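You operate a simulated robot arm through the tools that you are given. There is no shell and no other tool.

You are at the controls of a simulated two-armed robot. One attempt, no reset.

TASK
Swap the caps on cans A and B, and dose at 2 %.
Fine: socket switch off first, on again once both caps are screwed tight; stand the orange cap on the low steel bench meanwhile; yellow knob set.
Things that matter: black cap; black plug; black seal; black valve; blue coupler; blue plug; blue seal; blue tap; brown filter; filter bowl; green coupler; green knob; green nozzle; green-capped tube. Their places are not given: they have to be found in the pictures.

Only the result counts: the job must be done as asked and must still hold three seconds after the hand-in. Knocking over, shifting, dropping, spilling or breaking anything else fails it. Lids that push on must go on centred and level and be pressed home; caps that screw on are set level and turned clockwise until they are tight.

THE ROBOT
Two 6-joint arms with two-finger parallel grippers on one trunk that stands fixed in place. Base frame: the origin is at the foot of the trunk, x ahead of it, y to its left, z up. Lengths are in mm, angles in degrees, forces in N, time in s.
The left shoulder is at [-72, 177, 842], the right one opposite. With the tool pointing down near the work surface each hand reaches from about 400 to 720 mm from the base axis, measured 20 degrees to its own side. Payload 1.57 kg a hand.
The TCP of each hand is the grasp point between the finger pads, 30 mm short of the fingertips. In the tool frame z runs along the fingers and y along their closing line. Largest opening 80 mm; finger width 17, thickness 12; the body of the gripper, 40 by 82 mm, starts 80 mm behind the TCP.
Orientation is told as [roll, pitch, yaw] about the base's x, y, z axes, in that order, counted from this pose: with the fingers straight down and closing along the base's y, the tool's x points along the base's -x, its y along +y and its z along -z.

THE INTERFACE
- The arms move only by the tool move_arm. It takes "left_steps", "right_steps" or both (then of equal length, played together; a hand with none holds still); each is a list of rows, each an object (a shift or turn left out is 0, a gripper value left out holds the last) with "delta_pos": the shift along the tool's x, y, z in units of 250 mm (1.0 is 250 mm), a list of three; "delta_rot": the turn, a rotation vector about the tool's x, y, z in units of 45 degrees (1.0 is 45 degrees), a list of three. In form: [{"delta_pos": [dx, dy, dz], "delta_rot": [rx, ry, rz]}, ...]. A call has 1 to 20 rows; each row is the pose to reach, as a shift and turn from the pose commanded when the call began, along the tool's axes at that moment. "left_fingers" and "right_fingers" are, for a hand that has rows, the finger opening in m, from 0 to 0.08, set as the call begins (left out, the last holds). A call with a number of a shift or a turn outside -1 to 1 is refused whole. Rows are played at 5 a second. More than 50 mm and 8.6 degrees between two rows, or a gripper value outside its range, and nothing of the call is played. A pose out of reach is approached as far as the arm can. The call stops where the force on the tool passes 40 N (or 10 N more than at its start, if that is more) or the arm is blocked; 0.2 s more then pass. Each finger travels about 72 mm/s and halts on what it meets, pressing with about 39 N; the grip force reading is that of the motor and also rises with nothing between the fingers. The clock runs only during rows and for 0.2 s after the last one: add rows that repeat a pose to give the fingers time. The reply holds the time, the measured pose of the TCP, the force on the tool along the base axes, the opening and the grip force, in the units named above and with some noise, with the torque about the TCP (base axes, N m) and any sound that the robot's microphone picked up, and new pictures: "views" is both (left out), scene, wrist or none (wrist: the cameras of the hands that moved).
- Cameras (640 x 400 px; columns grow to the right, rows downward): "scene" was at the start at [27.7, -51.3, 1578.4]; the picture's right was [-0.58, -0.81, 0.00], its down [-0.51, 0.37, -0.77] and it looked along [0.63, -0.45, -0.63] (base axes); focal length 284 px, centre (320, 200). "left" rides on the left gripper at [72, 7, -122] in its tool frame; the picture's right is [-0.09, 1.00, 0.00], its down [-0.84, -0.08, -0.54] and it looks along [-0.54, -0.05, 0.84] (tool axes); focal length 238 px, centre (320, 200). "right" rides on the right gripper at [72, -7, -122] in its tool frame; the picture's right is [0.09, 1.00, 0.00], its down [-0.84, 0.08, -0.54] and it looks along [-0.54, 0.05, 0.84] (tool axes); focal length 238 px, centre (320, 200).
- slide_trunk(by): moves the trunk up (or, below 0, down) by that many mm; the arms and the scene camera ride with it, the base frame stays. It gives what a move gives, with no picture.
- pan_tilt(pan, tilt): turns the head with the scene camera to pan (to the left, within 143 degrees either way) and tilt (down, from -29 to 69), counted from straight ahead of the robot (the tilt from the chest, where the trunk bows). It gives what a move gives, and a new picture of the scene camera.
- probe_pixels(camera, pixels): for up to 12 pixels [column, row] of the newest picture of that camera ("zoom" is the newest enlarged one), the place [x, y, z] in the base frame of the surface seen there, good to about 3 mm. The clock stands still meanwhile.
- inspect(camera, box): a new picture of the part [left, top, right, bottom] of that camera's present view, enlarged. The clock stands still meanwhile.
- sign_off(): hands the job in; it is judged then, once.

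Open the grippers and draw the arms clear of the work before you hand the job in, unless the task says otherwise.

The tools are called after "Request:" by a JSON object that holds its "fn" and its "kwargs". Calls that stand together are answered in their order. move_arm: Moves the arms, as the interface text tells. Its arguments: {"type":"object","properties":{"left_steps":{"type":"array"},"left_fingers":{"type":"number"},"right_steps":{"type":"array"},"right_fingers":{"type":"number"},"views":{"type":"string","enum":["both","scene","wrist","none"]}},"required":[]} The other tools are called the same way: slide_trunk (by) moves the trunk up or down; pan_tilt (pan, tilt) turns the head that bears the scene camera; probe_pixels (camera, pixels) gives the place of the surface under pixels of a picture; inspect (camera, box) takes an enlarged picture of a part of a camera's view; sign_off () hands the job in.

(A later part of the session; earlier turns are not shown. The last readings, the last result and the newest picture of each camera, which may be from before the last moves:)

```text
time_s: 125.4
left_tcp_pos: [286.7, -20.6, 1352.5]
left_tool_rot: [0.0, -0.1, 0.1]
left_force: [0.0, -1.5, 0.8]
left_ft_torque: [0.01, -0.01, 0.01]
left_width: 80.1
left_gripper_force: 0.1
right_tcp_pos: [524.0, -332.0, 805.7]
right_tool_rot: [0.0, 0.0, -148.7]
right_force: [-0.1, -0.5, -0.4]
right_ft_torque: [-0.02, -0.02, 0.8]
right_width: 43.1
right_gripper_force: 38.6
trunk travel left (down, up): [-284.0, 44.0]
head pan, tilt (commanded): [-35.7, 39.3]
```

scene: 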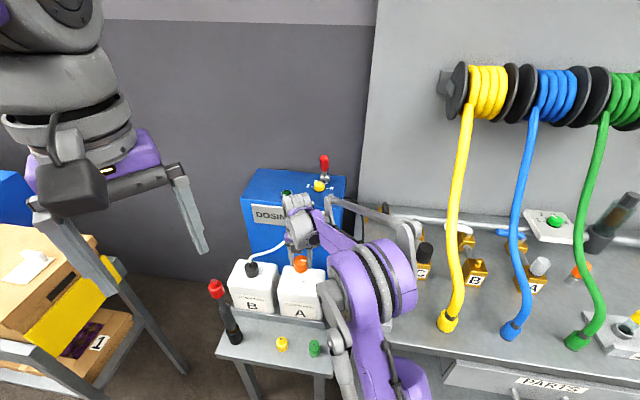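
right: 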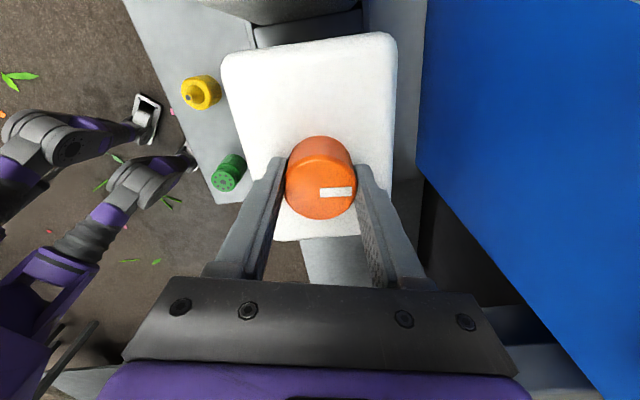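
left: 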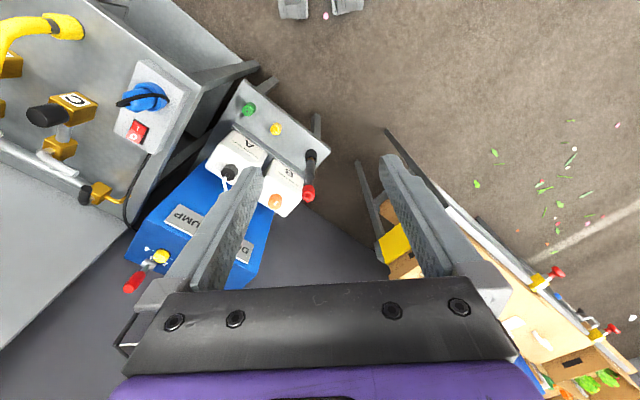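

Torque 0.8 N m at 284° — seating. I add ~9° more to be sure it's tight and see whether the mark slips.

Request:
{"fn": "move_arm", "kwargs": {"right_steps": [{"delta_rot": [0, 0, 0.1]}, {"delta_rot": [0, 0, 0.2]}, {"delta_rot": [0, 0, 0.3]}], "views": "wrist"}}

Request:
{"fn": "inspect", "kwargs": {"camera": "right", "box": [240, 110, 400, 250]}}

```text
time_s: 126.2
left_tcp_pos: [287.9, -21.4, 1350.9]
left_tool_rot: [0.1, 0.0, 0.0]
left_force: [-0.4, -0.2, 0.2]
left_ft_torque: [0.0, 0.04, 0.05]
left_width: 80.3
left_gripper_force: 0.0
right_tcp_pos: [525.8, -331.3, 804.2]
right_tool_rot: [0.1, 0.1, -162.1]
right_force: [13.8, 0.3, 1.5]
right_ft_torque: [-0.02, -0.63, 1.39]
right_width: 45.0
right_gripper_force: 39.0
trunk travel left (down, up): [-284.0, 44.0]
head pan, tilt (commanded): [-35.7, 39.3]
```

right: 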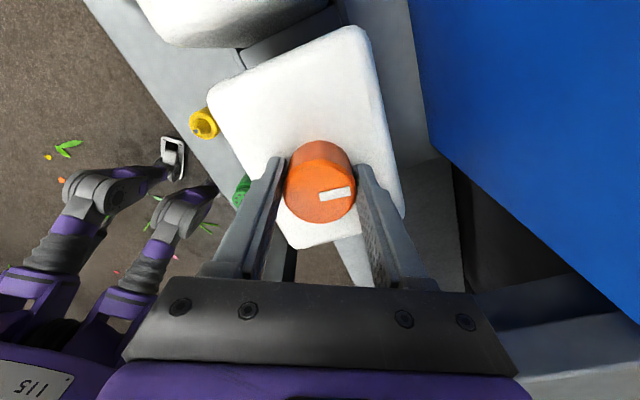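

```text
2.86 times, centred on (320, 180) of right
```

zoom: 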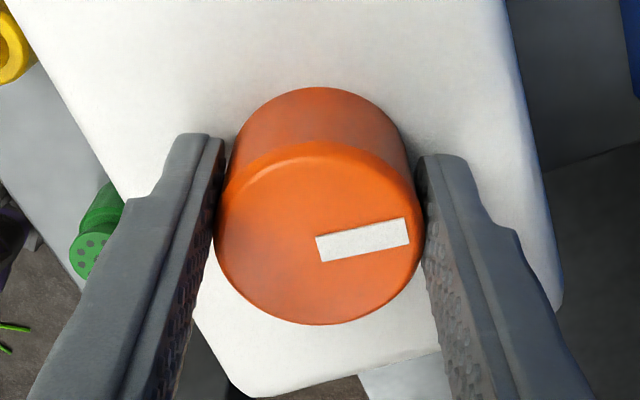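

The mark slipped ~13° with 1.39 N m: the orange cap is tight. I release and rise straight up.

Request:
{"fn": "move_arm", "kwargs": {"right_steps": [{"delta_pos": [0, 0, 0]}, {"delta_pos": [0, 0, 0]}, {"delta_pos": [0, 0, -0.08]}, {"delta_pos": [0, 0, -0.2]}, {"delta_pos": [0, 0, -0.36]}, {"delta_pos": [0, 0, -0.5]}], "right_fingers": 0.07, "views": "both"}}

Request:
{"fn": "inspect", "kwargs": {"camera": "right", "box": [180, 50, 460, 230]}}

Request:
{"fn": "inspect", "kwargs": {"camera": "scene", "box": [210, 200, 350, 350]}}

```text
time_s: 127.6
left_tcp_pos: [285.4, -20.9, 1350.7]
left_tool_rot: [0.0, 0.1, 0.0]
left_force: [0.1, 0.3, -0.3]
left_ft_torque: [0.03, 0.02, 0.01]
left_width: 79.8
left_gripper_force: 0.0
right_tcp_pos: [525.3, -329.3, 929.4]
right_tool_rot: [-0.1, 0.0, -162.1]
right_force: [0.5, 0.8, 0.4]
right_ft_torque: [0.01, -0.02, -0.04]
right_width: 69.9
right_gripper_force: 0.0
trunk travel left (down, up): [-284.0, 44.0]
head pan, tilt (commanded): [-35.7, 39.3]
```

scene: 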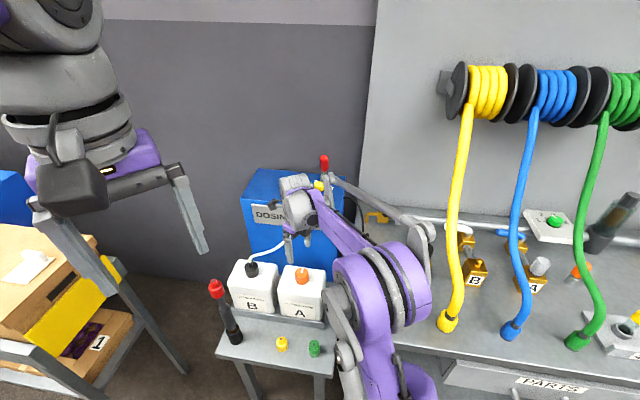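
right: 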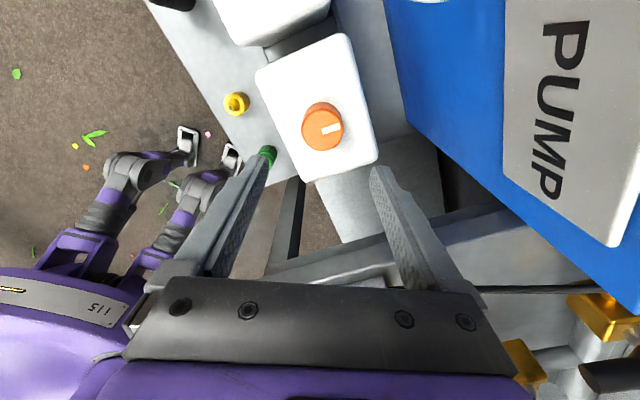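

```text
2.22 times, centred on (320, 140) of right
```

zoom: 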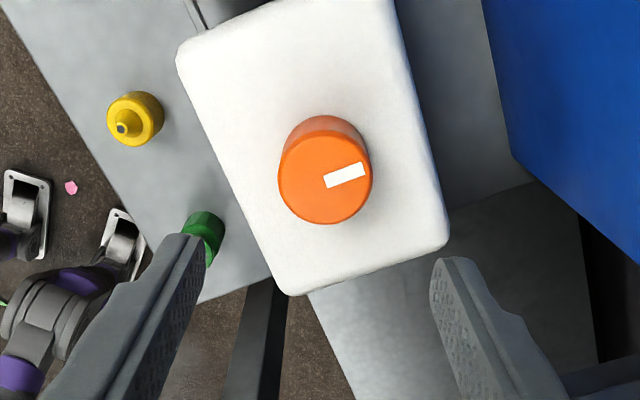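

```text
2.67 times, centred on (280, 275) of scene
```

zoom: 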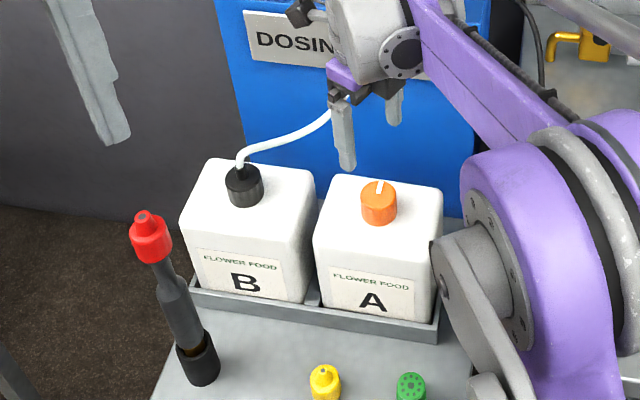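

Both caps are swapped and level. Now the knob: the red lever handle leans over it, so I'll come in tilted 45° from the front. First I raise the trunk 40 mm for reach.

Request:
{"fn": "slide_trunk", "kwargs": {"by": 40}}

Request:
{"fn": "move_arm", "kwargs": {"right_steps": [{"delta_pos": [0, 0, -0.08], "delta_rot": [0, 0, -0.17]}, {"delta_pos": [0, 0, -0.16], "delta_rot": [0, 0, -0.34]}, {"delta_pos": [0, 0, -0.24], "delta_rot": [0, 0, -0.51]}, {"delta_pos": [0, 0, -0.32], "delta_rot": [0, 0, -0.68]}, {"delta_pos": [0, 0, -0.4], "delta_rot": [0, 0, -0.85]}, {"delta_pos": [0, 0, -0.5], "delta_rot": [0, 0, -1.0]}], "views": "none"}}

Request:
{"fn": "move_arm", "kwargs": {"right_steps": [{"delta_rot": [0, 0, -0.17]}, {"delta_rot": [0, 0, -0.34]}, {"delta_rot": [0, 0, -0.51]}, {"delta_rot": [0, 0, -0.68]}, {"delta_rot": [0, 0, -0.85]}, {"delta_rot": [0, 0, -1.0]}], "views": "both"}}

```text
time_s: 128.4
left_tcp_pos: [284.8, -21.7, 1391.8]
left_tool_rot: [0.0, -0.1, 0.1]
left_force: [-0.1, -0.1, -0.2]
left_ft_torque: [0.0, -0.01, 0.0]
left_width: 79.8
left_gripper_force: 0.0
right_tcp_pos: [522.3, -332.2, 969.6]
right_tool_rot: [0.0, 0.2, -162.1]
right_force: [-0.5, -0.2, -0.5]
right_ft_torque: [-0.02, -0.05, -0.01]
right_width: 70.0
right_gripper_force: 0.0
trunk travel left (down, up): [-324.0, 4.0]
head pan, tilt (commanded): [-35.7, 39.3]
```

```text
time_s: 129.8
left_tcp_pos: [286.1, -20.7, 1392.0]
left_tool_rot: [0.0, 0.0, 0.1]
left_force: [-0.8, -1.0, -0.8]
left_ft_torque: [0.0, 0.0, -0.02]
left_width: 80.1
left_gripper_force: 0.1
right_tcp_pos: [524.5, -330.1, 1094.5]
right_tool_rot: [0.0, 0.1, -116.9]
right_force: [0.1, 0.1, 0.1]
right_ft_torque: [0.04, 0.02, 0.02]
right_width: 69.8
right_gripper_force: 0.0
trunk travel left (down, up): [-324.0, 4.0]
head pan, tilt (commanded): [-35.7, 39.3]
```

```text
time_s: 131.2
left_tcp_pos: [286.0, -20.6, 1391.4]
left_tool_rot: [0.0, 0.0, -0.1]
left_force: [0.2, -0.2, 0.1]
left_ft_torque: [-0.03, 0.01, 0.02]
left_width: 80.0
left_gripper_force: 0.1
right_tcp_pos: [524.2, -331.7, 1094.4]
right_tool_rot: [0.0, -0.1, -72.0]
right_force: [0.5, -0.4, 0.4]
right_ft_torque: [0.02, -0.02, -0.02]
right_width: 70.1
right_gripper_force: 0.0
trunk travel left (down, up): [-324.0, 4.0]
head pan, tilt (commanded): [-35.7, 39.3]
```

scene: 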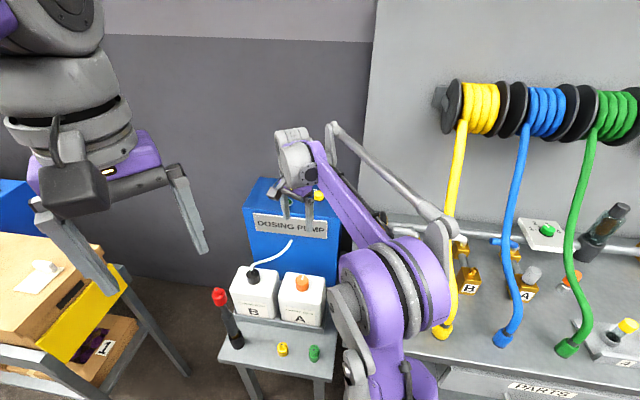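
right: 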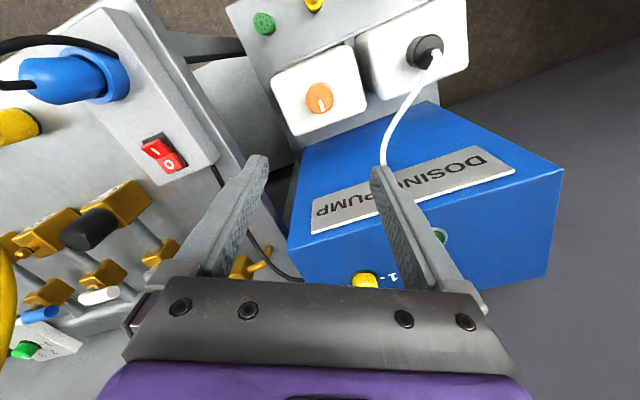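

Next I yaw to −55 and then tilt the tool 45° forward (about tool y), still well above everything.

Request:
{"fn": "move_arm", "kwargs": {"right_steps": [{"delta_rot": [0, 0, -0.17]}, {"delta_rot": [0, 0, -0.378]}], "views": "none"}}

Request:
{"fn": "move_arm", "kwargs": {"right_steps": [{"delta_rot": [0, -0.17, 0]}, {"delta_rot": [0, -0.34, 0]}, {"delta_rot": [0, -0.51, 0]}, {"delta_rot": [0, -0.68, 0]}, {"delta_rot": [0, -0.85, 0]}, {"delta_rot": [0, -1.0, 0]}], "views": "both"}}

```text
refused: row 2 steps farther than a row can; nothing moved
```

```text
time_s: 132.6
left_tcp_pos: [284.3, -20.5, 1391.9]
left_tool_rot: [0.1, 0.0, -0.1]
left_force: [-0.1, 0.9, 0.7]
left_ft_torque: [-0.03, -0.01, 0.03]
left_width: 79.7
left_gripper_force: 0.0
right_tcp_pos: [523.1, -331.3, 1094.7]
right_tool_rot: [0.0, -45.1, -72.1]
right_force: [1.0, -0.6, -0.7]
right_ft_torque: [-0.01, 0.03, 0.01]
right_width: 70.0
right_gripper_force: 0.0
trunk travel left (down, up): [-324.0, 4.0]
head pan, tilt (commanded): [-35.7, 39.3]
```

scene: 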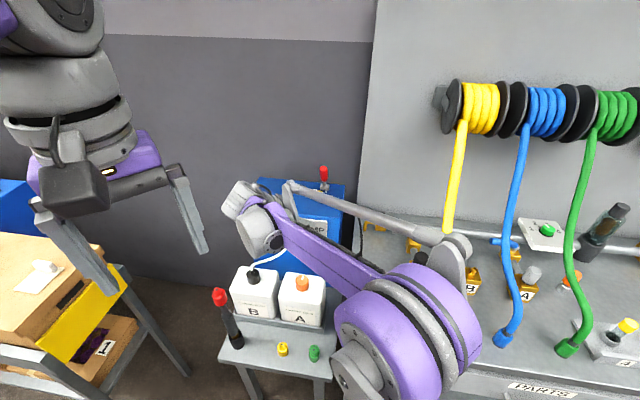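
right: 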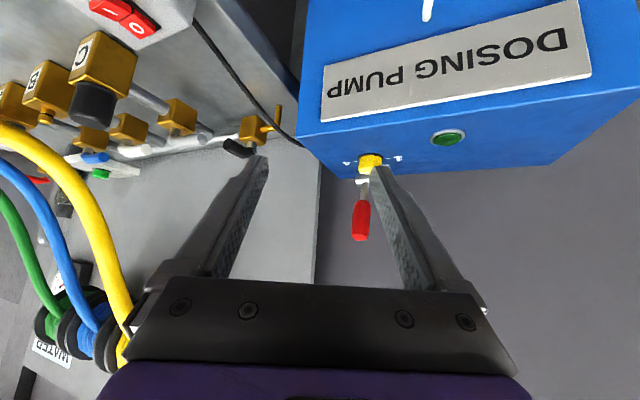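

The tilt worked (pitch −45, yaw −72); only the small yaw call was refused. I now turn 14° about the vertical (tool-frame vector (−0.22,0,−0.22)) and look at the knob.

Request:
{"fn": "move_arm", "kwargs": {"right_steps": [{"delta_rot": [-0.11, 0, -0.11]}, {"delta_rot": [-0.22, 0, -0.22]}], "views": "both"}}

Request:
{"fn": "inspect", "kwargs": {"camera": "right", "box": [260, 100, 420, 240]}}

```text
time_s: 133.2
left_tcp_pos: [285.7, -20.6, 1391.2]
left_tool_rot: [0.0, 0.0, 0.0]
left_force: [0.0, -0.1, 0.4]
left_ft_torque: [-0.01, 0.0, 0.0]
left_width: 80.1
left_gripper_force: 0.1
right_tcp_pos: [523.6, -331.6, 1093.6]
right_tool_rot: [0.1, -45.0, -58.1]
right_force: [-0.2, 0.6, 0.6]
right_ft_torque: [0.01, -0.04, 0.0]
right_width: 70.3
right_gripper_force: 0.0
trunk travel left (down, up): [-324.0, 4.0]
head pan, tilt (commanded): [-35.7, 39.3]
```

scene: 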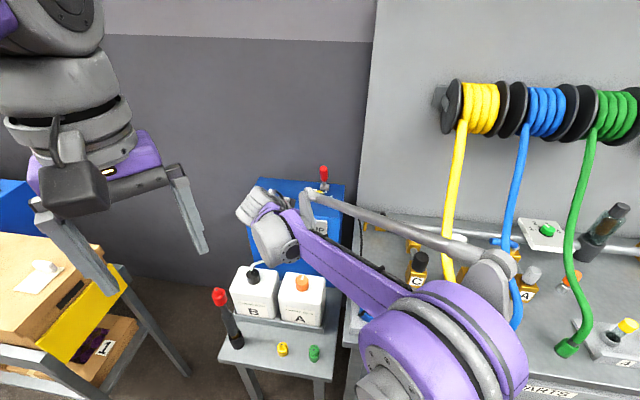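
right: 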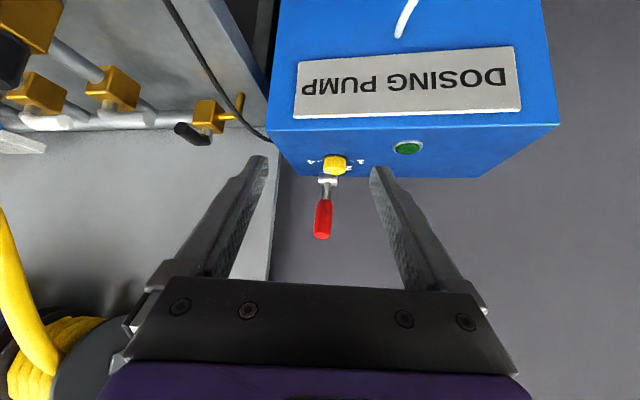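

```text
2.86 times, centred on (340, 170) of right
```

zoom: 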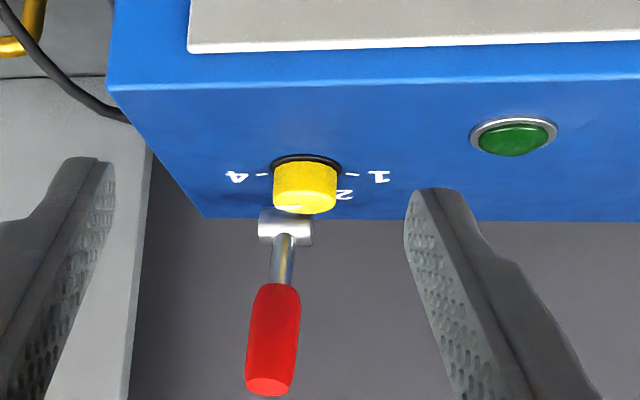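

The wrist camera sees the knob at (334,165) and the lever behind/right of it. I probe knob and lever points in the zoom for a precise approach.

Request:
{"fn": "probe_pixels", "kwargs": {"camera": "zoom", "pixels": [[305, 180], [278, 180], [332, 180], [305, 165], [305, 198], [285, 228], [283, 260], [280, 295], [272, 340], [268, 385], [262, 230], [310, 230]]}}

Request:
{"fn": "probe_pixels", "kwargs": {"camera": "left", "pixels": [[163, 257], [160, 255]]}}

Request:
{"fn": "inspect", "kwargs": {"camera": "left", "box": [100, 220, 240, 310]}}

```text
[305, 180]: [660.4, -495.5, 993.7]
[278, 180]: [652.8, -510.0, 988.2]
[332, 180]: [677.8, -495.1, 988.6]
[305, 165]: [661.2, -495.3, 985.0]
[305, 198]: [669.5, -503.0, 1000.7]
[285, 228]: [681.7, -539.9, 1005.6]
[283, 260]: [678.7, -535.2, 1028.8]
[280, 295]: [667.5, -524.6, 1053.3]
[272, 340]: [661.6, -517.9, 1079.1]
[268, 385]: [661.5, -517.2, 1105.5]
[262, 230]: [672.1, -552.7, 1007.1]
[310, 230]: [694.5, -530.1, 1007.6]
```

```text
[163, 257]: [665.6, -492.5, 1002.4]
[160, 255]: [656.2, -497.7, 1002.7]
```

```text
4.44 times, centred on (170, 265) of left
```

zoom: 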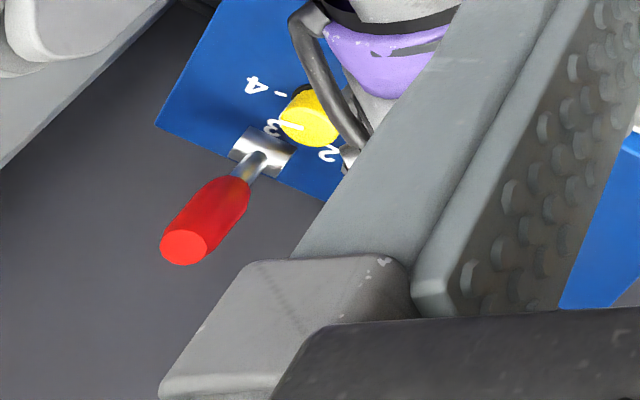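

The left hand's camera gives a top view of knob and numerals. I zoom further there to read the pointer exactly.

Request:
{"fn": "inspect", "kwargs": {"camera": "left", "box": [140, 225, 190, 260]}}

Request:
{"fn": "inspect", "kwargs": {"camera": "scene", "box": [280, 160, 360, 230]}}

```text
11.43 times, centred on (165, 242) of left
```

zoom: 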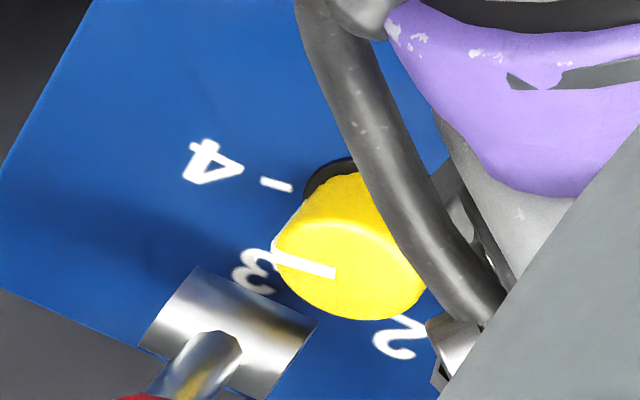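

```text
5.71 times, centred on (320, 195) of scene
```

zoom: 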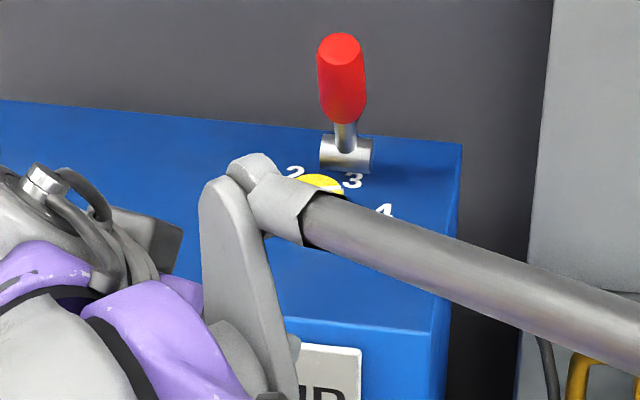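

From the left camera the pointer computes to −120° (position 4); position 2 is at −20°, so +100° CCW about K=(671.4,−509.9). I move to a pre-grasp 70 mm back along the tilted tool axis, fingers at 56 mm.

Request:
{"fn": "move_arm", "kwargs": {"right_steps": [{"delta_pos": [-0.074, 0.025, 0.113]}, {"delta_pos": [-0.148, 0.049, 0.226]}, {"delta_pos": [-0.222, 0.074, 0.34]}, {"delta_pos": [-0.296, 0.098, 0.453]}, {"delta_pos": [-0.37, 0.123, 0.566]}], "right_fingers": 0.056, "views": "both"}}

Request:
{"fn": "inspect", "kwargs": {"camera": "right", "box": [220, 90, 420, 280]}}

```text
time_s: 134.4
left_tcp_pos: [286.7, -21.5, 1391.0]
left_tool_rot: [0.0, 0.0, -0.1]
left_force: [0.1, -0.2, -0.4]
left_ft_torque: [0.0, 0.02, 0.0]
left_width: 79.8
left_gripper_force: 0.2
right_tcp_pos: [636.8, -458.7, 1059.3]
right_tool_rot: [0.1, -45.0, -58.1]
right_force: [-0.8, -0.2, -0.3]
right_ft_torque: [-0.03, 0.03, 0.01]
right_width: 55.8
right_gripper_force: 0.0
trunk travel left (down, up): [-324.0, 4.0]
head pan, tilt (commanded): [-35.7, 39.3]
```

scene: 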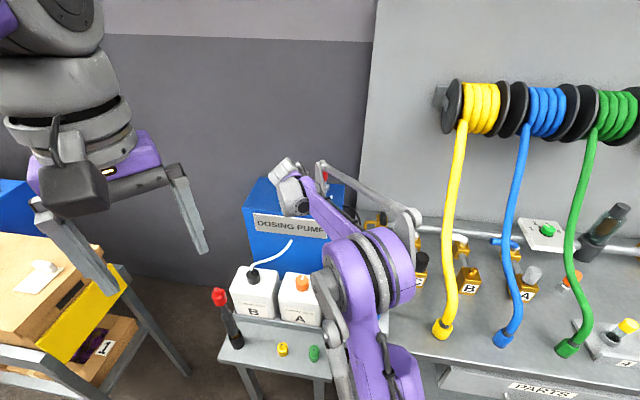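
right: 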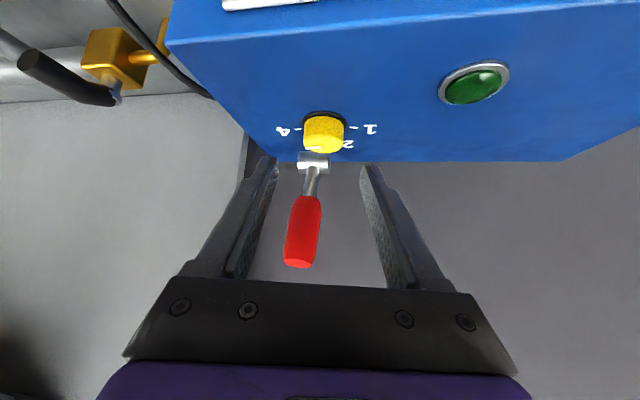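

```text
2.11 times, centred on (320, 185) of right
```

zoom: 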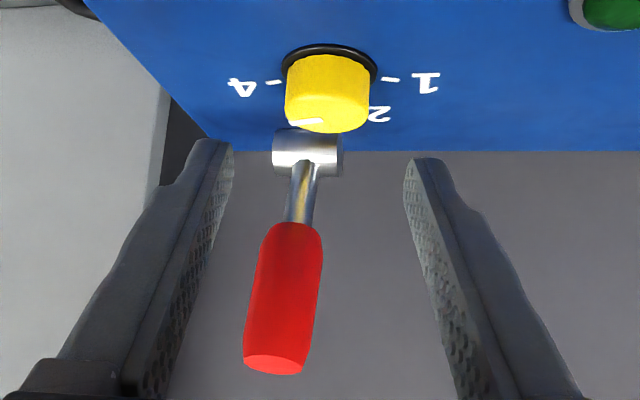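

The knob is centred ~3 mm to the right of the finger midline. I advance 45 mm along the tool axis with that correction and re-check.

Request:
{"fn": "move_arm", "kwargs": {"right_steps": [{"delta_pos": [0.003, 0.012, 0.06]}, {"delta_pos": [0.003, 0.012, 0.12]}, {"delta_pos": [0.003, 0.012, 0.18]}], "views": "wrist"}}

Request:
{"fn": "inspect", "kwargs": {"camera": "right", "box": [220, 90, 420, 280]}}

```text
time_s: 135.2
left_tcp_pos: [286.4, -20.8, 1391.1]
left_tool_rot: [-0.1, -0.1, 0.0]
left_force: [-0.8, 0.4, 0.0]
left_ft_torque: [-0.03, 0.0, -0.03]
left_width: 80.2
left_gripper_force: 0.0
right_tcp_pos: [655.7, -482.7, 1026.5]
right_tool_rot: [-0.2, -45.0, -58.3]
right_force: [-0.6, 0.1, 0.1]
right_ft_torque: [0.01, 0.02, -0.01]
right_width: 56.0
right_gripper_force: 0.1
trunk travel left (down, up): [-324.0, 4.0]
head pan, tilt (commanded): [-35.7, 39.3]
```

right: 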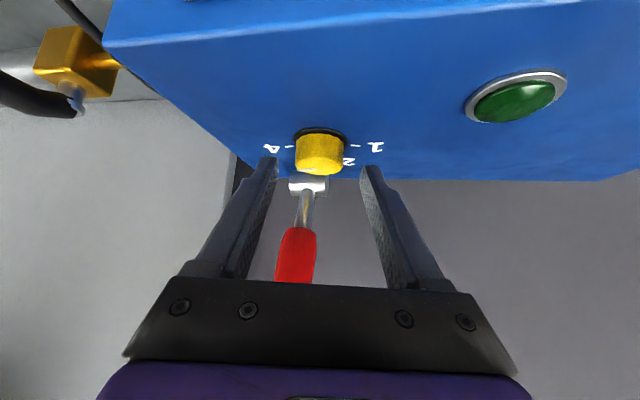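

```text
2.11 times, centred on (320, 185) of right
```

zoom: 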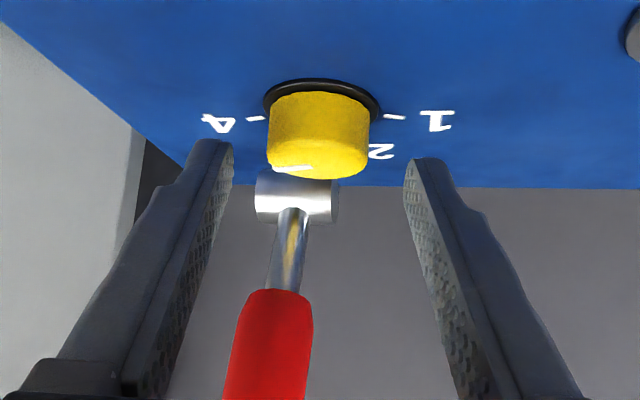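

Alignment is good (knob at zoom x≈318). I advance the last 22 mm in small steps so the pads straddle the knob.

Request:
{"fn": "move_arm", "kwargs": {"right_steps": [{"delta_pos": [0, -0.003, 0.03]}, {"delta_pos": [0, -0.003, 0.055]}, {"delta_pos": [0, -0.003, 0.075]}, {"delta_pos": [0, -0.003, 0.086]}], "views": "wrist"}}

Request:
{"fn": "inspect", "kwargs": {"camera": "right", "box": [220, 90, 420, 280]}}

```text
time_s: 136.2
left_tcp_pos: [285.5, -22.3, 1390.5]
left_tool_rot: [0.1, 0.0, 0.0]
left_force: [-1.1, -0.3, 0.3]
left_ft_torque: [-0.03, 0.02, 0.01]
left_width: 80.0
left_gripper_force: 0.0
right_tcp_pos: [662.7, -493.7, 1011.8]
right_tool_rot: [-0.1, -45.0, -58.1]
right_force: [0.5, -0.1, 0.1]
right_ft_torque: [0.02, -0.02, 0.02]
right_width: 56.2
right_gripper_force: 0.1
trunk travel left (down, up): [-324.0, 4.0]
head pan, tilt (commanded): [-35.7, 39.3]
```

right: 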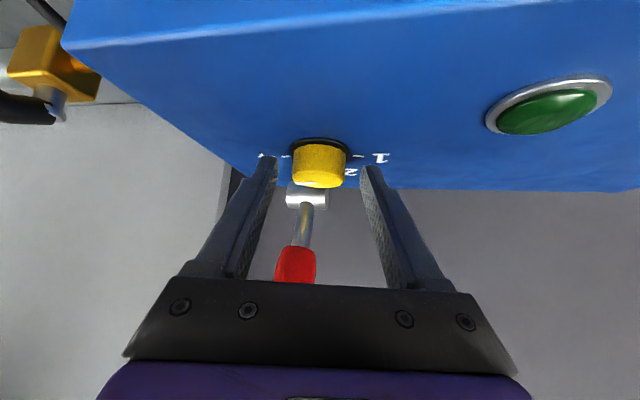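

```text
2.11 times, centred on (320, 185) of right
```

zoom: 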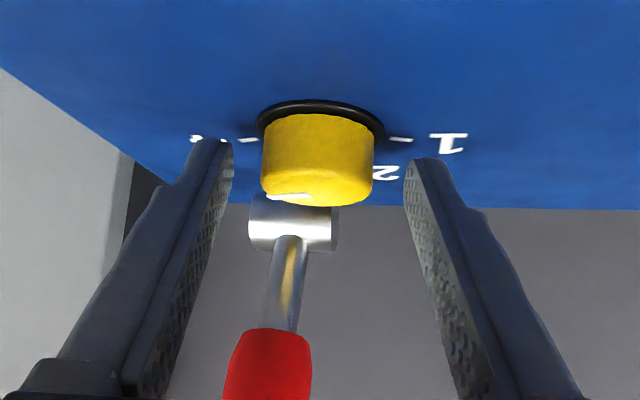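

I need ~3.5 mm more forward horizontally and 1 mm left; then I close on the knob.

Request:
{"fn": "move_arm", "kwargs": {"right_steps": [{"delta_pos": [-0.01, -0.0045, 0.01]}, {"delta_pos": [-0.01, -0.0045, 0.01]}], "views": "none"}}

Request:
{"fn": "move_arm", "kwargs": {"right_steps": [{"delta_pos": [0, 0, 0]}, {"delta_pos": [0, 0, 0]}, {"delta_pos": [0, 0, 0]}], "right_fingers": 0.0, "views": "both"}}

Request:
{"fn": "inspect", "kwargs": {"camera": "right", "box": [220, 90, 420, 280]}}

Request:
{"fn": "inspect", "kwargs": {"camera": "left", "box": [100, 200, 240, 310]}}

```text
time_s: 136.8
left_tcp_pos: [286.4, -20.1, 1392.7]
left_tool_rot: [0.1, 0.0, 0.0]
left_force: [-0.1, 0.1, 0.7]
left_ft_torque: [0.0, 0.0, 0.02]
left_width: 80.2
left_gripper_force: 0.0
right_tcp_pos: [664.9, -497.8, 1012.2]
right_tool_rot: [0.1, -45.0, -58.1]
right_force: [0.7, 0.3, 1.4]
right_ft_torque: [0.0, 0.0, -0.02]
right_width: 56.0
right_gripper_force: 0.2
trunk travel left (down, up): [-324.0, 4.0]
head pan, tilt (commanded): [-35.7, 39.3]
```

```text
time_s: 137.6
left_tcp_pos: [285.7, -21.9, 1392.2]
left_tool_rot: [-0.1, 0.1, 0.1]
left_force: [0.7, 0.6, -0.4]
left_ft_torque: [-0.01, -0.03, 0.01]
left_width: 80.2
left_gripper_force: 0.0
right_tcp_pos: [664.3, -497.5, 1012.8]
right_tool_rot: [0.1, -45.0, -58.1]
right_force: [0.2, -0.6, 0.2]
right_ft_torque: [-0.04, 0.27, -0.03]
right_width: 35.5
right_gripper_force: 42.3
trunk travel left (down, up): [-324.0, 4.0]
head pan, tilt (commanded): [-35.7, 39.3]
```

scene: 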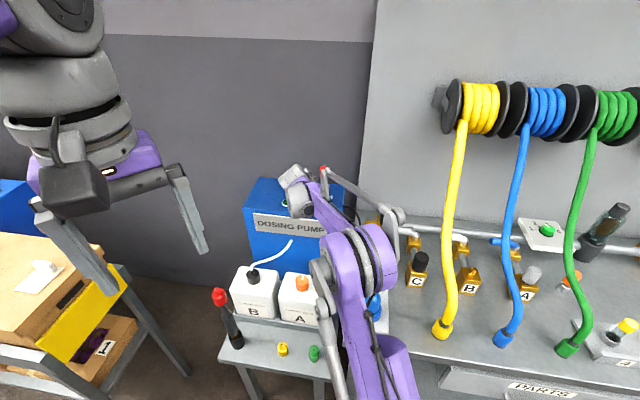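
right: 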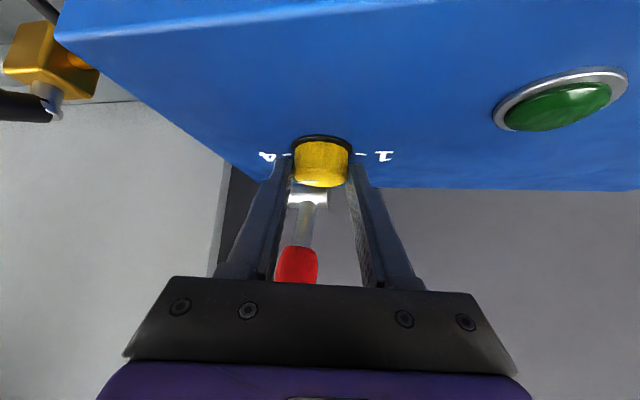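

```text
2.11 times, centred on (320, 185) of right
```

zoom: 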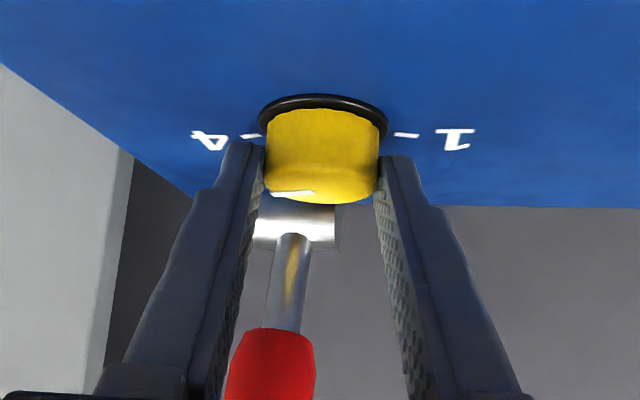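

```text
3.64 times, centred on (170, 255) of left
```

zoom: 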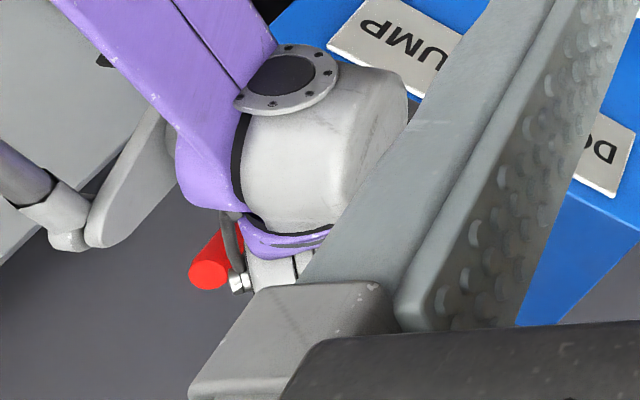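

Gripped the knob (35.5 mm). I rotate counter-clockwise about the knob's vertical axis, orbiting the TCP (14 mm behind the axis): first 30°.

Request:
{"fn": "move_arm", "kwargs": {"right_steps": [{"delta_pos": [-0.0003, -0.0074, 0.0003], "delta_rot": [-0.1178, 0, -0.1178]}, {"delta_pos": [-0.0014, -0.0146, 0.0014], "delta_rot": [-0.2357, 0, -0.2357]}, {"delta_pos": [-0.003, -0.0216, 0.003], "delta_rot": [-0.3536, 0, -0.3536]}, {"delta_pos": [-0.0053, -0.0282, 0.0053], "delta_rot": [-0.4714, 0, -0.4714]}], "views": "both"}}

Request:
{"fn": "inspect", "kwargs": {"camera": "right", "box": [220, 90, 420, 280]}}

```text
time_s: 138.6
left_tcp_pos: [285.2, -21.2, 1392.2]
left_tool_rot: [0.1, 0.0, 0.1]
left_force: [0.1, 0.5, 0.9]
left_ft_torque: [-0.03, 0.02, -0.02]
left_width: 79.8
left_gripper_force: 0.1
right_tcp_pos: [660.2, -504.0, 1012.3]
right_tool_rot: [0.1, -45.0, -28.1]
right_force: [0.8, 0.6, -0.1]
right_ft_torque: [-0.05, 0.54, -0.03]
right_width: 35.5
right_gripper_force: 42.5
trunk travel left (down, up): [-324.0, 4.0]
head pan, tilt (commanded): [-35.7, 39.3]
```

scene: 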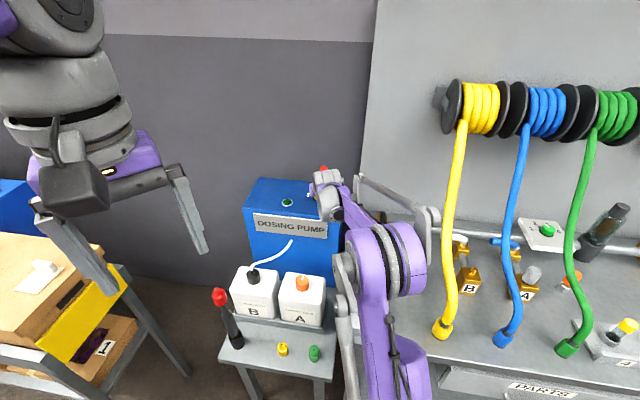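
right: 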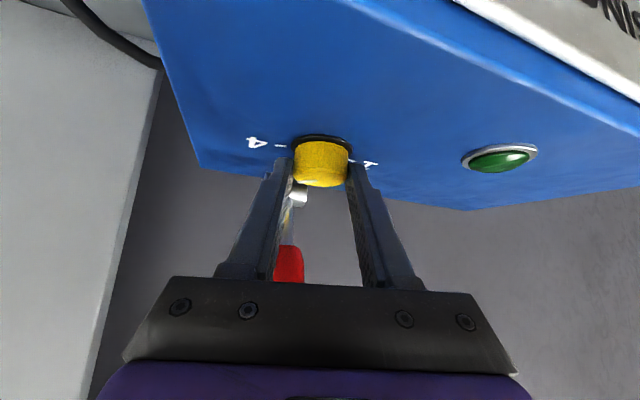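

```text
2.11 times, centred on (320, 185) of right
```

zoom: 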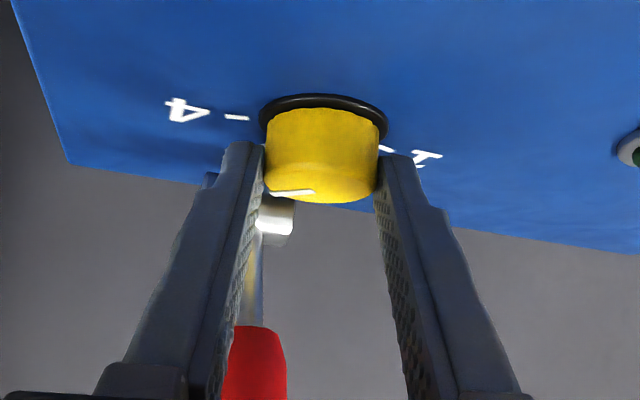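

The pointer follows the hand (30° done). The lever block limits how far the left finger may swing, so I turn 15° more (to yaw −13) before regrasping.

Request:
{"fn": "move_arm", "kwargs": {"right_steps": [{"delta_pos": [-0.0003, -0.0074, 0.0003], "delta_rot": [-0.1178, 0, -0.1178]}, {"delta_pos": [-0.0014, -0.0146, 0.0014], "delta_rot": [-0.2357, 0, -0.2357]}], "views": "wrist"}}

Request:
{"fn": "inspect", "kwargs": {"camera": "right", "box": [220, 90, 420, 280]}}

Request:
{"fn": "inspect", "kwargs": {"camera": "left", "box": [100, 200, 240, 310]}}

```text
time_s: 139.2
left_tcp_pos: [286.3, -21.4, 1391.5]
left_tool_rot: [0.0, 0.0, 0.0]
left_force: [-0.1, -0.3, 0.0]
left_ft_torque: [0.01, 0.01, -0.03]
left_width: 80.4
left_gripper_force: 0.1
right_tcp_pos: [658.1, -506.6, 1013.5]
right_tool_rot: [0.1, -45.0, -13.2]
right_force: [4.8, 2.0, 0.4]
right_ft_torque: [-0.12, -0.04, 0.05]
right_width: 35.6
right_gripper_force: 42.9
trunk travel left (down, up): [-324.0, 4.0]
head pan, tilt (commanded): [-35.7, 39.3]
```

right: 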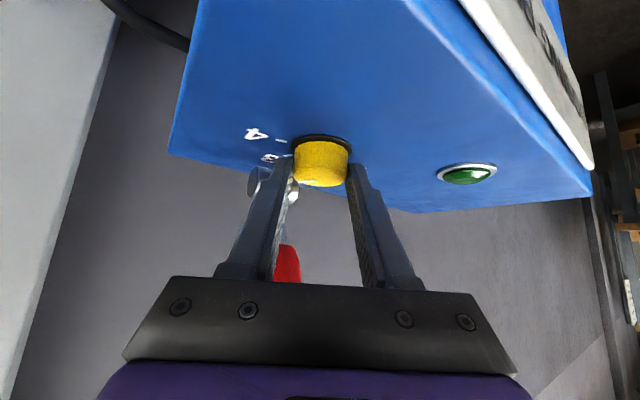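

```text
2.11 times, centred on (320, 185) of right
```

zoom: 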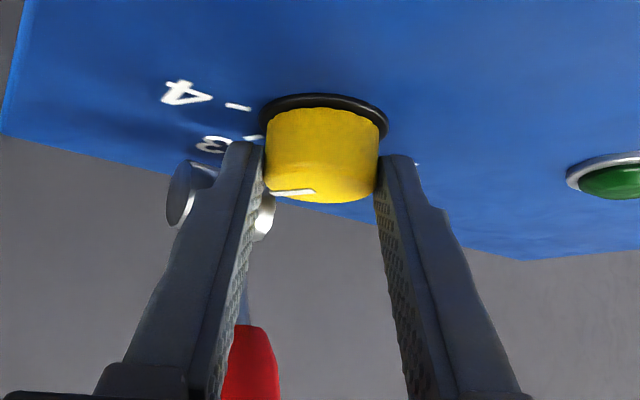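

```text
3.64 times, centred on (170, 255) of left
```

zoom: 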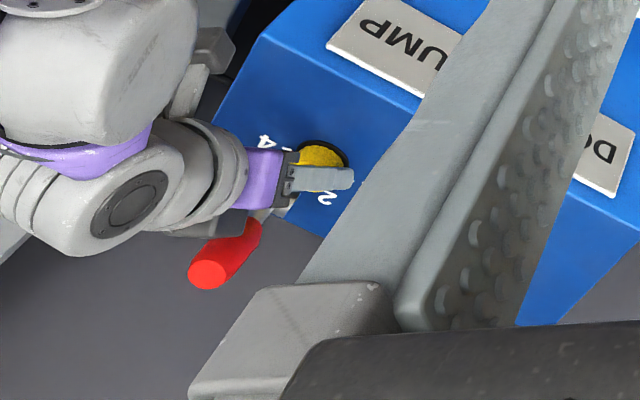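

45° done, pointer now ≈ −75°. I open to 50 mm and back straight out 40 mm along the tool axis.

Request:
{"fn": "move_arm", "kwargs": {"right_steps": [{"delta_pos": [0, 0, 0]}, {"delta_pos": [0, 0, 0]}, {"delta_pos": [0, 0, -0.04]}, {"delta_pos": [0, 0, -0.1]}, {"delta_pos": [0, 0, -0.16]}], "right_fingers": 0.05, "views": "wrist"}}

Request:
{"fn": "inspect", "kwargs": {"camera": "left", "box": [100, 200, 240, 310]}}

Request:
{"fn": "inspect", "kwargs": {"camera": "right", "box": [220, 90, 420, 280]}}

```text
time_s: 140.4
left_tcp_pos: [286.0, -21.1, 1391.9]
left_tool_rot: [0.1, 0.0, 0.0]
left_force: [-0.1, -0.2, 0.5]
left_ft_torque: [-0.01, -0.01, 0.04]
left_width: 80.0
left_gripper_force: 0.0
right_tcp_pos: [630.6, -501.2, 1041.6]
right_tool_rot: [0.1, -45.0, -13.1]
right_force: [-0.3, -0.6, 0.4]
right_ft_torque: [0.01, 0.0, 0.03]
right_width: 50.2
right_gripper_force: 0.1
trunk travel left (down, up): [-324.0, 4.0]
head pan, tilt (commanded): [-35.7, 39.3]
```

right: 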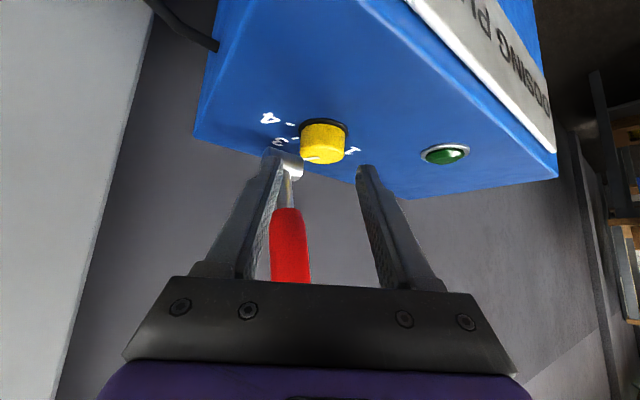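

```text
3.64 times, centred on (170, 255) of left
```

zoom: 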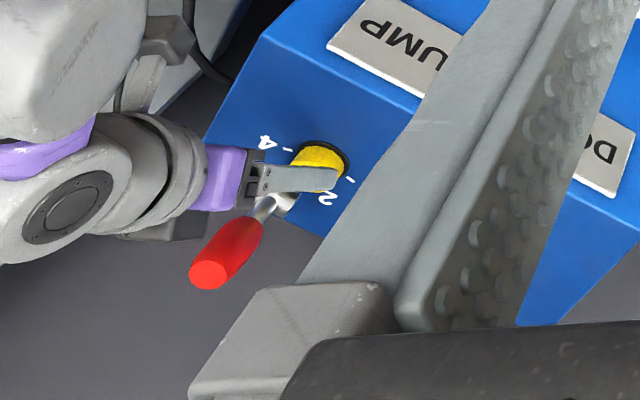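

```text
2.11 times, centred on (320, 185) of right
```

zoom: 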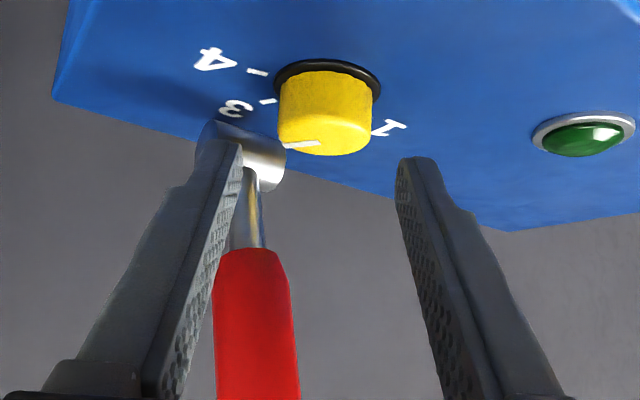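

The pointer now sits at about 3. I swing the hand back clockwise 52° around the knob (retracted), to yaw ≈−65, for the second stroke.

Request:
{"fn": "move_arm", "kwargs": {"right_steps": [{"delta_pos": [-0.001, 0.0219, 0.001], "delta_rot": [0.1167, 0, 0.1167]}, {"delta_pos": [-0.004, 0.0435, 0.004], "delta_rot": [0.2334, 0, 0.2334]}, {"delta_pos": [-0.009, 0.0644, 0.009], "delta_rot": [0.35, 0, 0.35]}, {"delta_pos": [-0.0158, 0.084, 0.0158], "delta_rot": [0.4669, 0, 0.4669]}, {"delta_pos": [-0.0243, 0.1023, 0.0243], "delta_rot": [0.5836, 0, 0.5836]}, {"delta_pos": [-0.0345, 0.1191, 0.0345], "delta_rot": [0.7, 0, 0.7]}, {"delta_pos": [-0.046, 0.1336, 0.046], "delta_rot": [0.817, 0, 0.817]}], "views": "wrist"}}

Request:
{"fn": "inspect", "kwargs": {"camera": "right", "box": [220, 90, 420, 280]}}

Request:
{"fn": "inspect", "kwargs": {"camera": "left", "box": [140, 225, 190, 260]}}

```text
time_s: 142.0
left_tcp_pos: [286.2, -21.5, 1391.8]
left_tool_rot: [-0.1, 0.0, -0.1]
left_force: [0.3, -0.5, 0.3]
left_ft_torque: [0.0, 0.0, -0.05]
left_width: 80.0
left_gripper_force: 0.1
right_tcp_pos: [654.1, -470.8, 1041.0]
right_tool_rot: [0.0, -44.9, -65.4]
right_force: [0.5, -0.6, 0.5]
right_ft_torque: [0.03, -0.02, -0.01]
right_width: 50.1
right_gripper_force: 0.1
trunk travel left (down, up): [-324.0, 4.0]
head pan, tilt (commanded): [-35.7, 39.3]
```

right: 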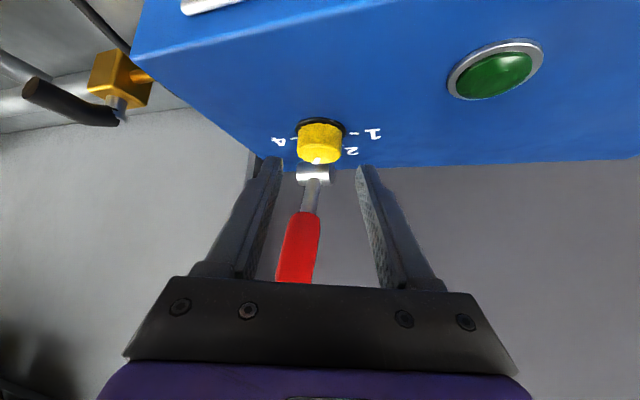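

```text
2.11 times, centred on (320, 185) of right
```

zoom: 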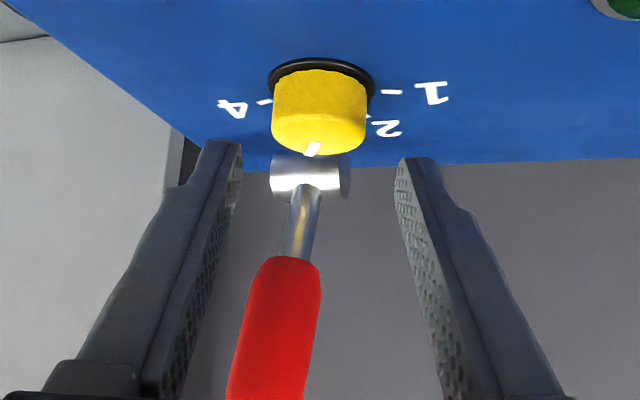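

```text
11.43 times, centred on (165, 242) of left
```

zoom: 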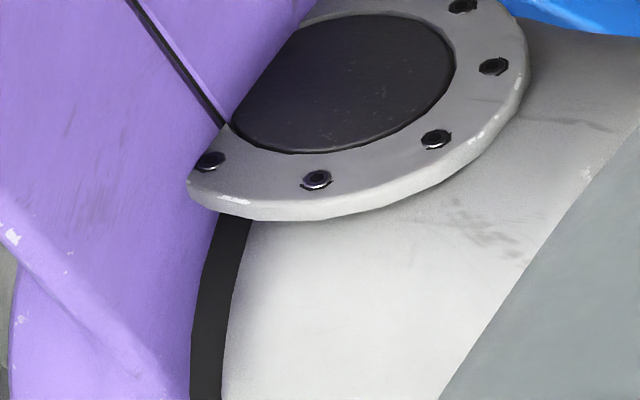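

The pointer sits almost straight away from the hand as expected. I advance 40.5 mm onto the knob and close.

Request:
{"fn": "move_arm", "kwargs": {"right_steps": [{"delta_pos": [0, -0.003, 0.06]}, {"delta_pos": [0, -0.003, 0.11]}, {"delta_pos": [0, -0.003, 0.145]}, {"delta_pos": [0, -0.003, 0.162]}, {"delta_pos": [0, -0.003, 0.162]}], "views": "wrist"}}

Request:
{"fn": "inspect", "kwargs": {"camera": "right", "box": [220, 90, 420, 280]}}

```text
time_s: 143.2
left_tcp_pos: [285.0, -22.1, 1390.6]
left_tool_rot: [0.1, 0.0, 0.0]
left_force: [0.0, 0.1, -0.4]
left_ft_torque: [0.01, 0.0, 0.01]
left_width: 79.9
left_gripper_force: 0.1
right_tcp_pos: [664.3, -496.8, 1012.7]
right_tool_rot: [0.0, -44.9, -65.1]
right_force: [0.6, 0.5, -0.3]
right_ft_torque: [0.0, -0.01, 0.0]
right_width: 49.9
right_gripper_force: 0.1
trunk travel left (down, up): [-324.0, 4.0]
head pan, tilt (commanded): [-35.7, 39.3]
```

right: 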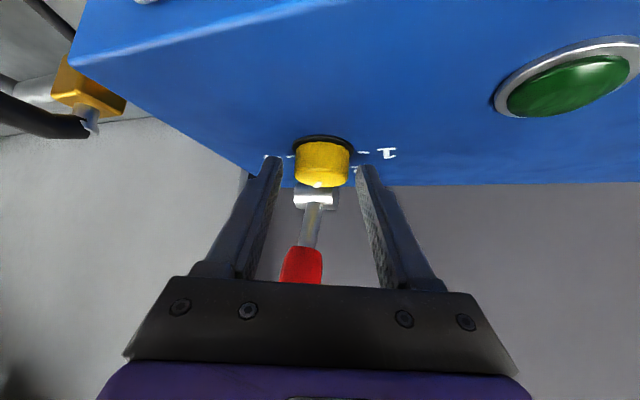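

```text
2.11 times, centred on (320, 185) of right
```

zoom: 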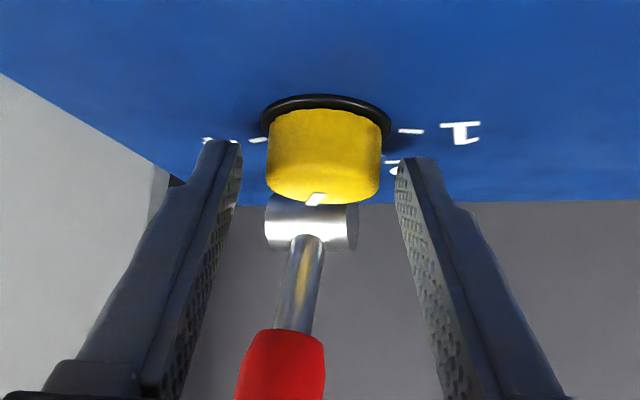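

Nearly centred; I shift +1 mm and close, then stroke the knob.

Request:
{"fn": "move_arm", "kwargs": {"right_steps": [{"delta_pos": [0, 0.004, 0]}, {"delta_pos": [0, 0.004, 0]}, {"delta_pos": [0, 0.004, 0]}, {"delta_pos": [0, 0.004, 0]}], "right_fingers": 0.0, "views": "wrist"}}

Request:
{"fn": "inspect", "kwargs": {"camera": "right", "box": [270, 130, 370, 220]}}

```text
time_s: 144.2
left_tcp_pos: [285.6, -21.6, 1392.2]
left_tool_rot: [0.1, 0.0, -0.1]
left_force: [0.3, 0.5, -0.5]
left_ft_torque: [-0.01, 0.01, -0.01]
left_width: 80.2
left_gripper_force: 0.0
right_tcp_pos: [665.9, -496.7, 1013.0]
right_tool_rot: [-0.1, -45.0, -65.1]
right_force: [-1.5, 0.2, -0.1]
right_ft_torque: [-0.06, -0.06, -0.01]
right_width: 35.4
right_gripper_force: 42.9
trunk travel left (down, up): [-324.0, 4.0]
head pan, tilt (commanded): [-35.7, 39.3]
```

right: 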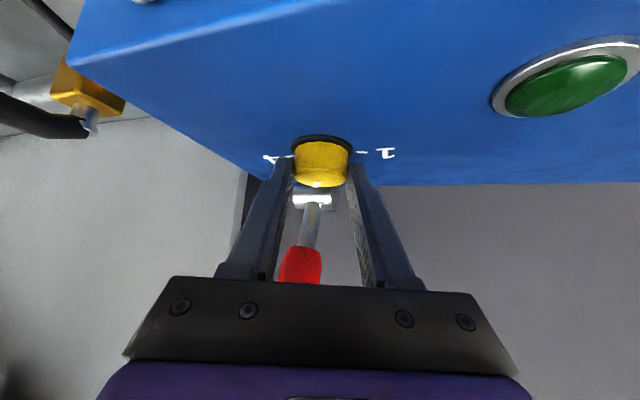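

```text
4.44 times, centred on (320, 175) of right
```

zoom: 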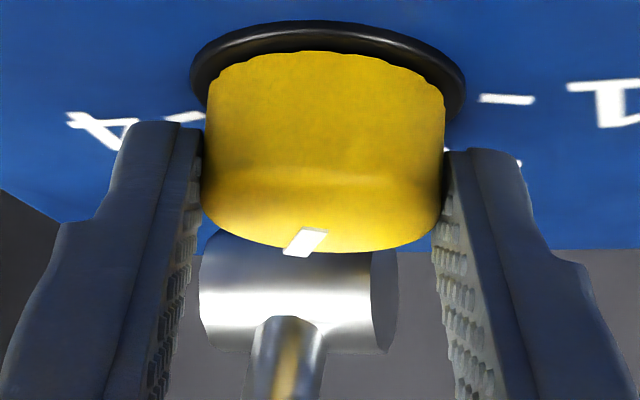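

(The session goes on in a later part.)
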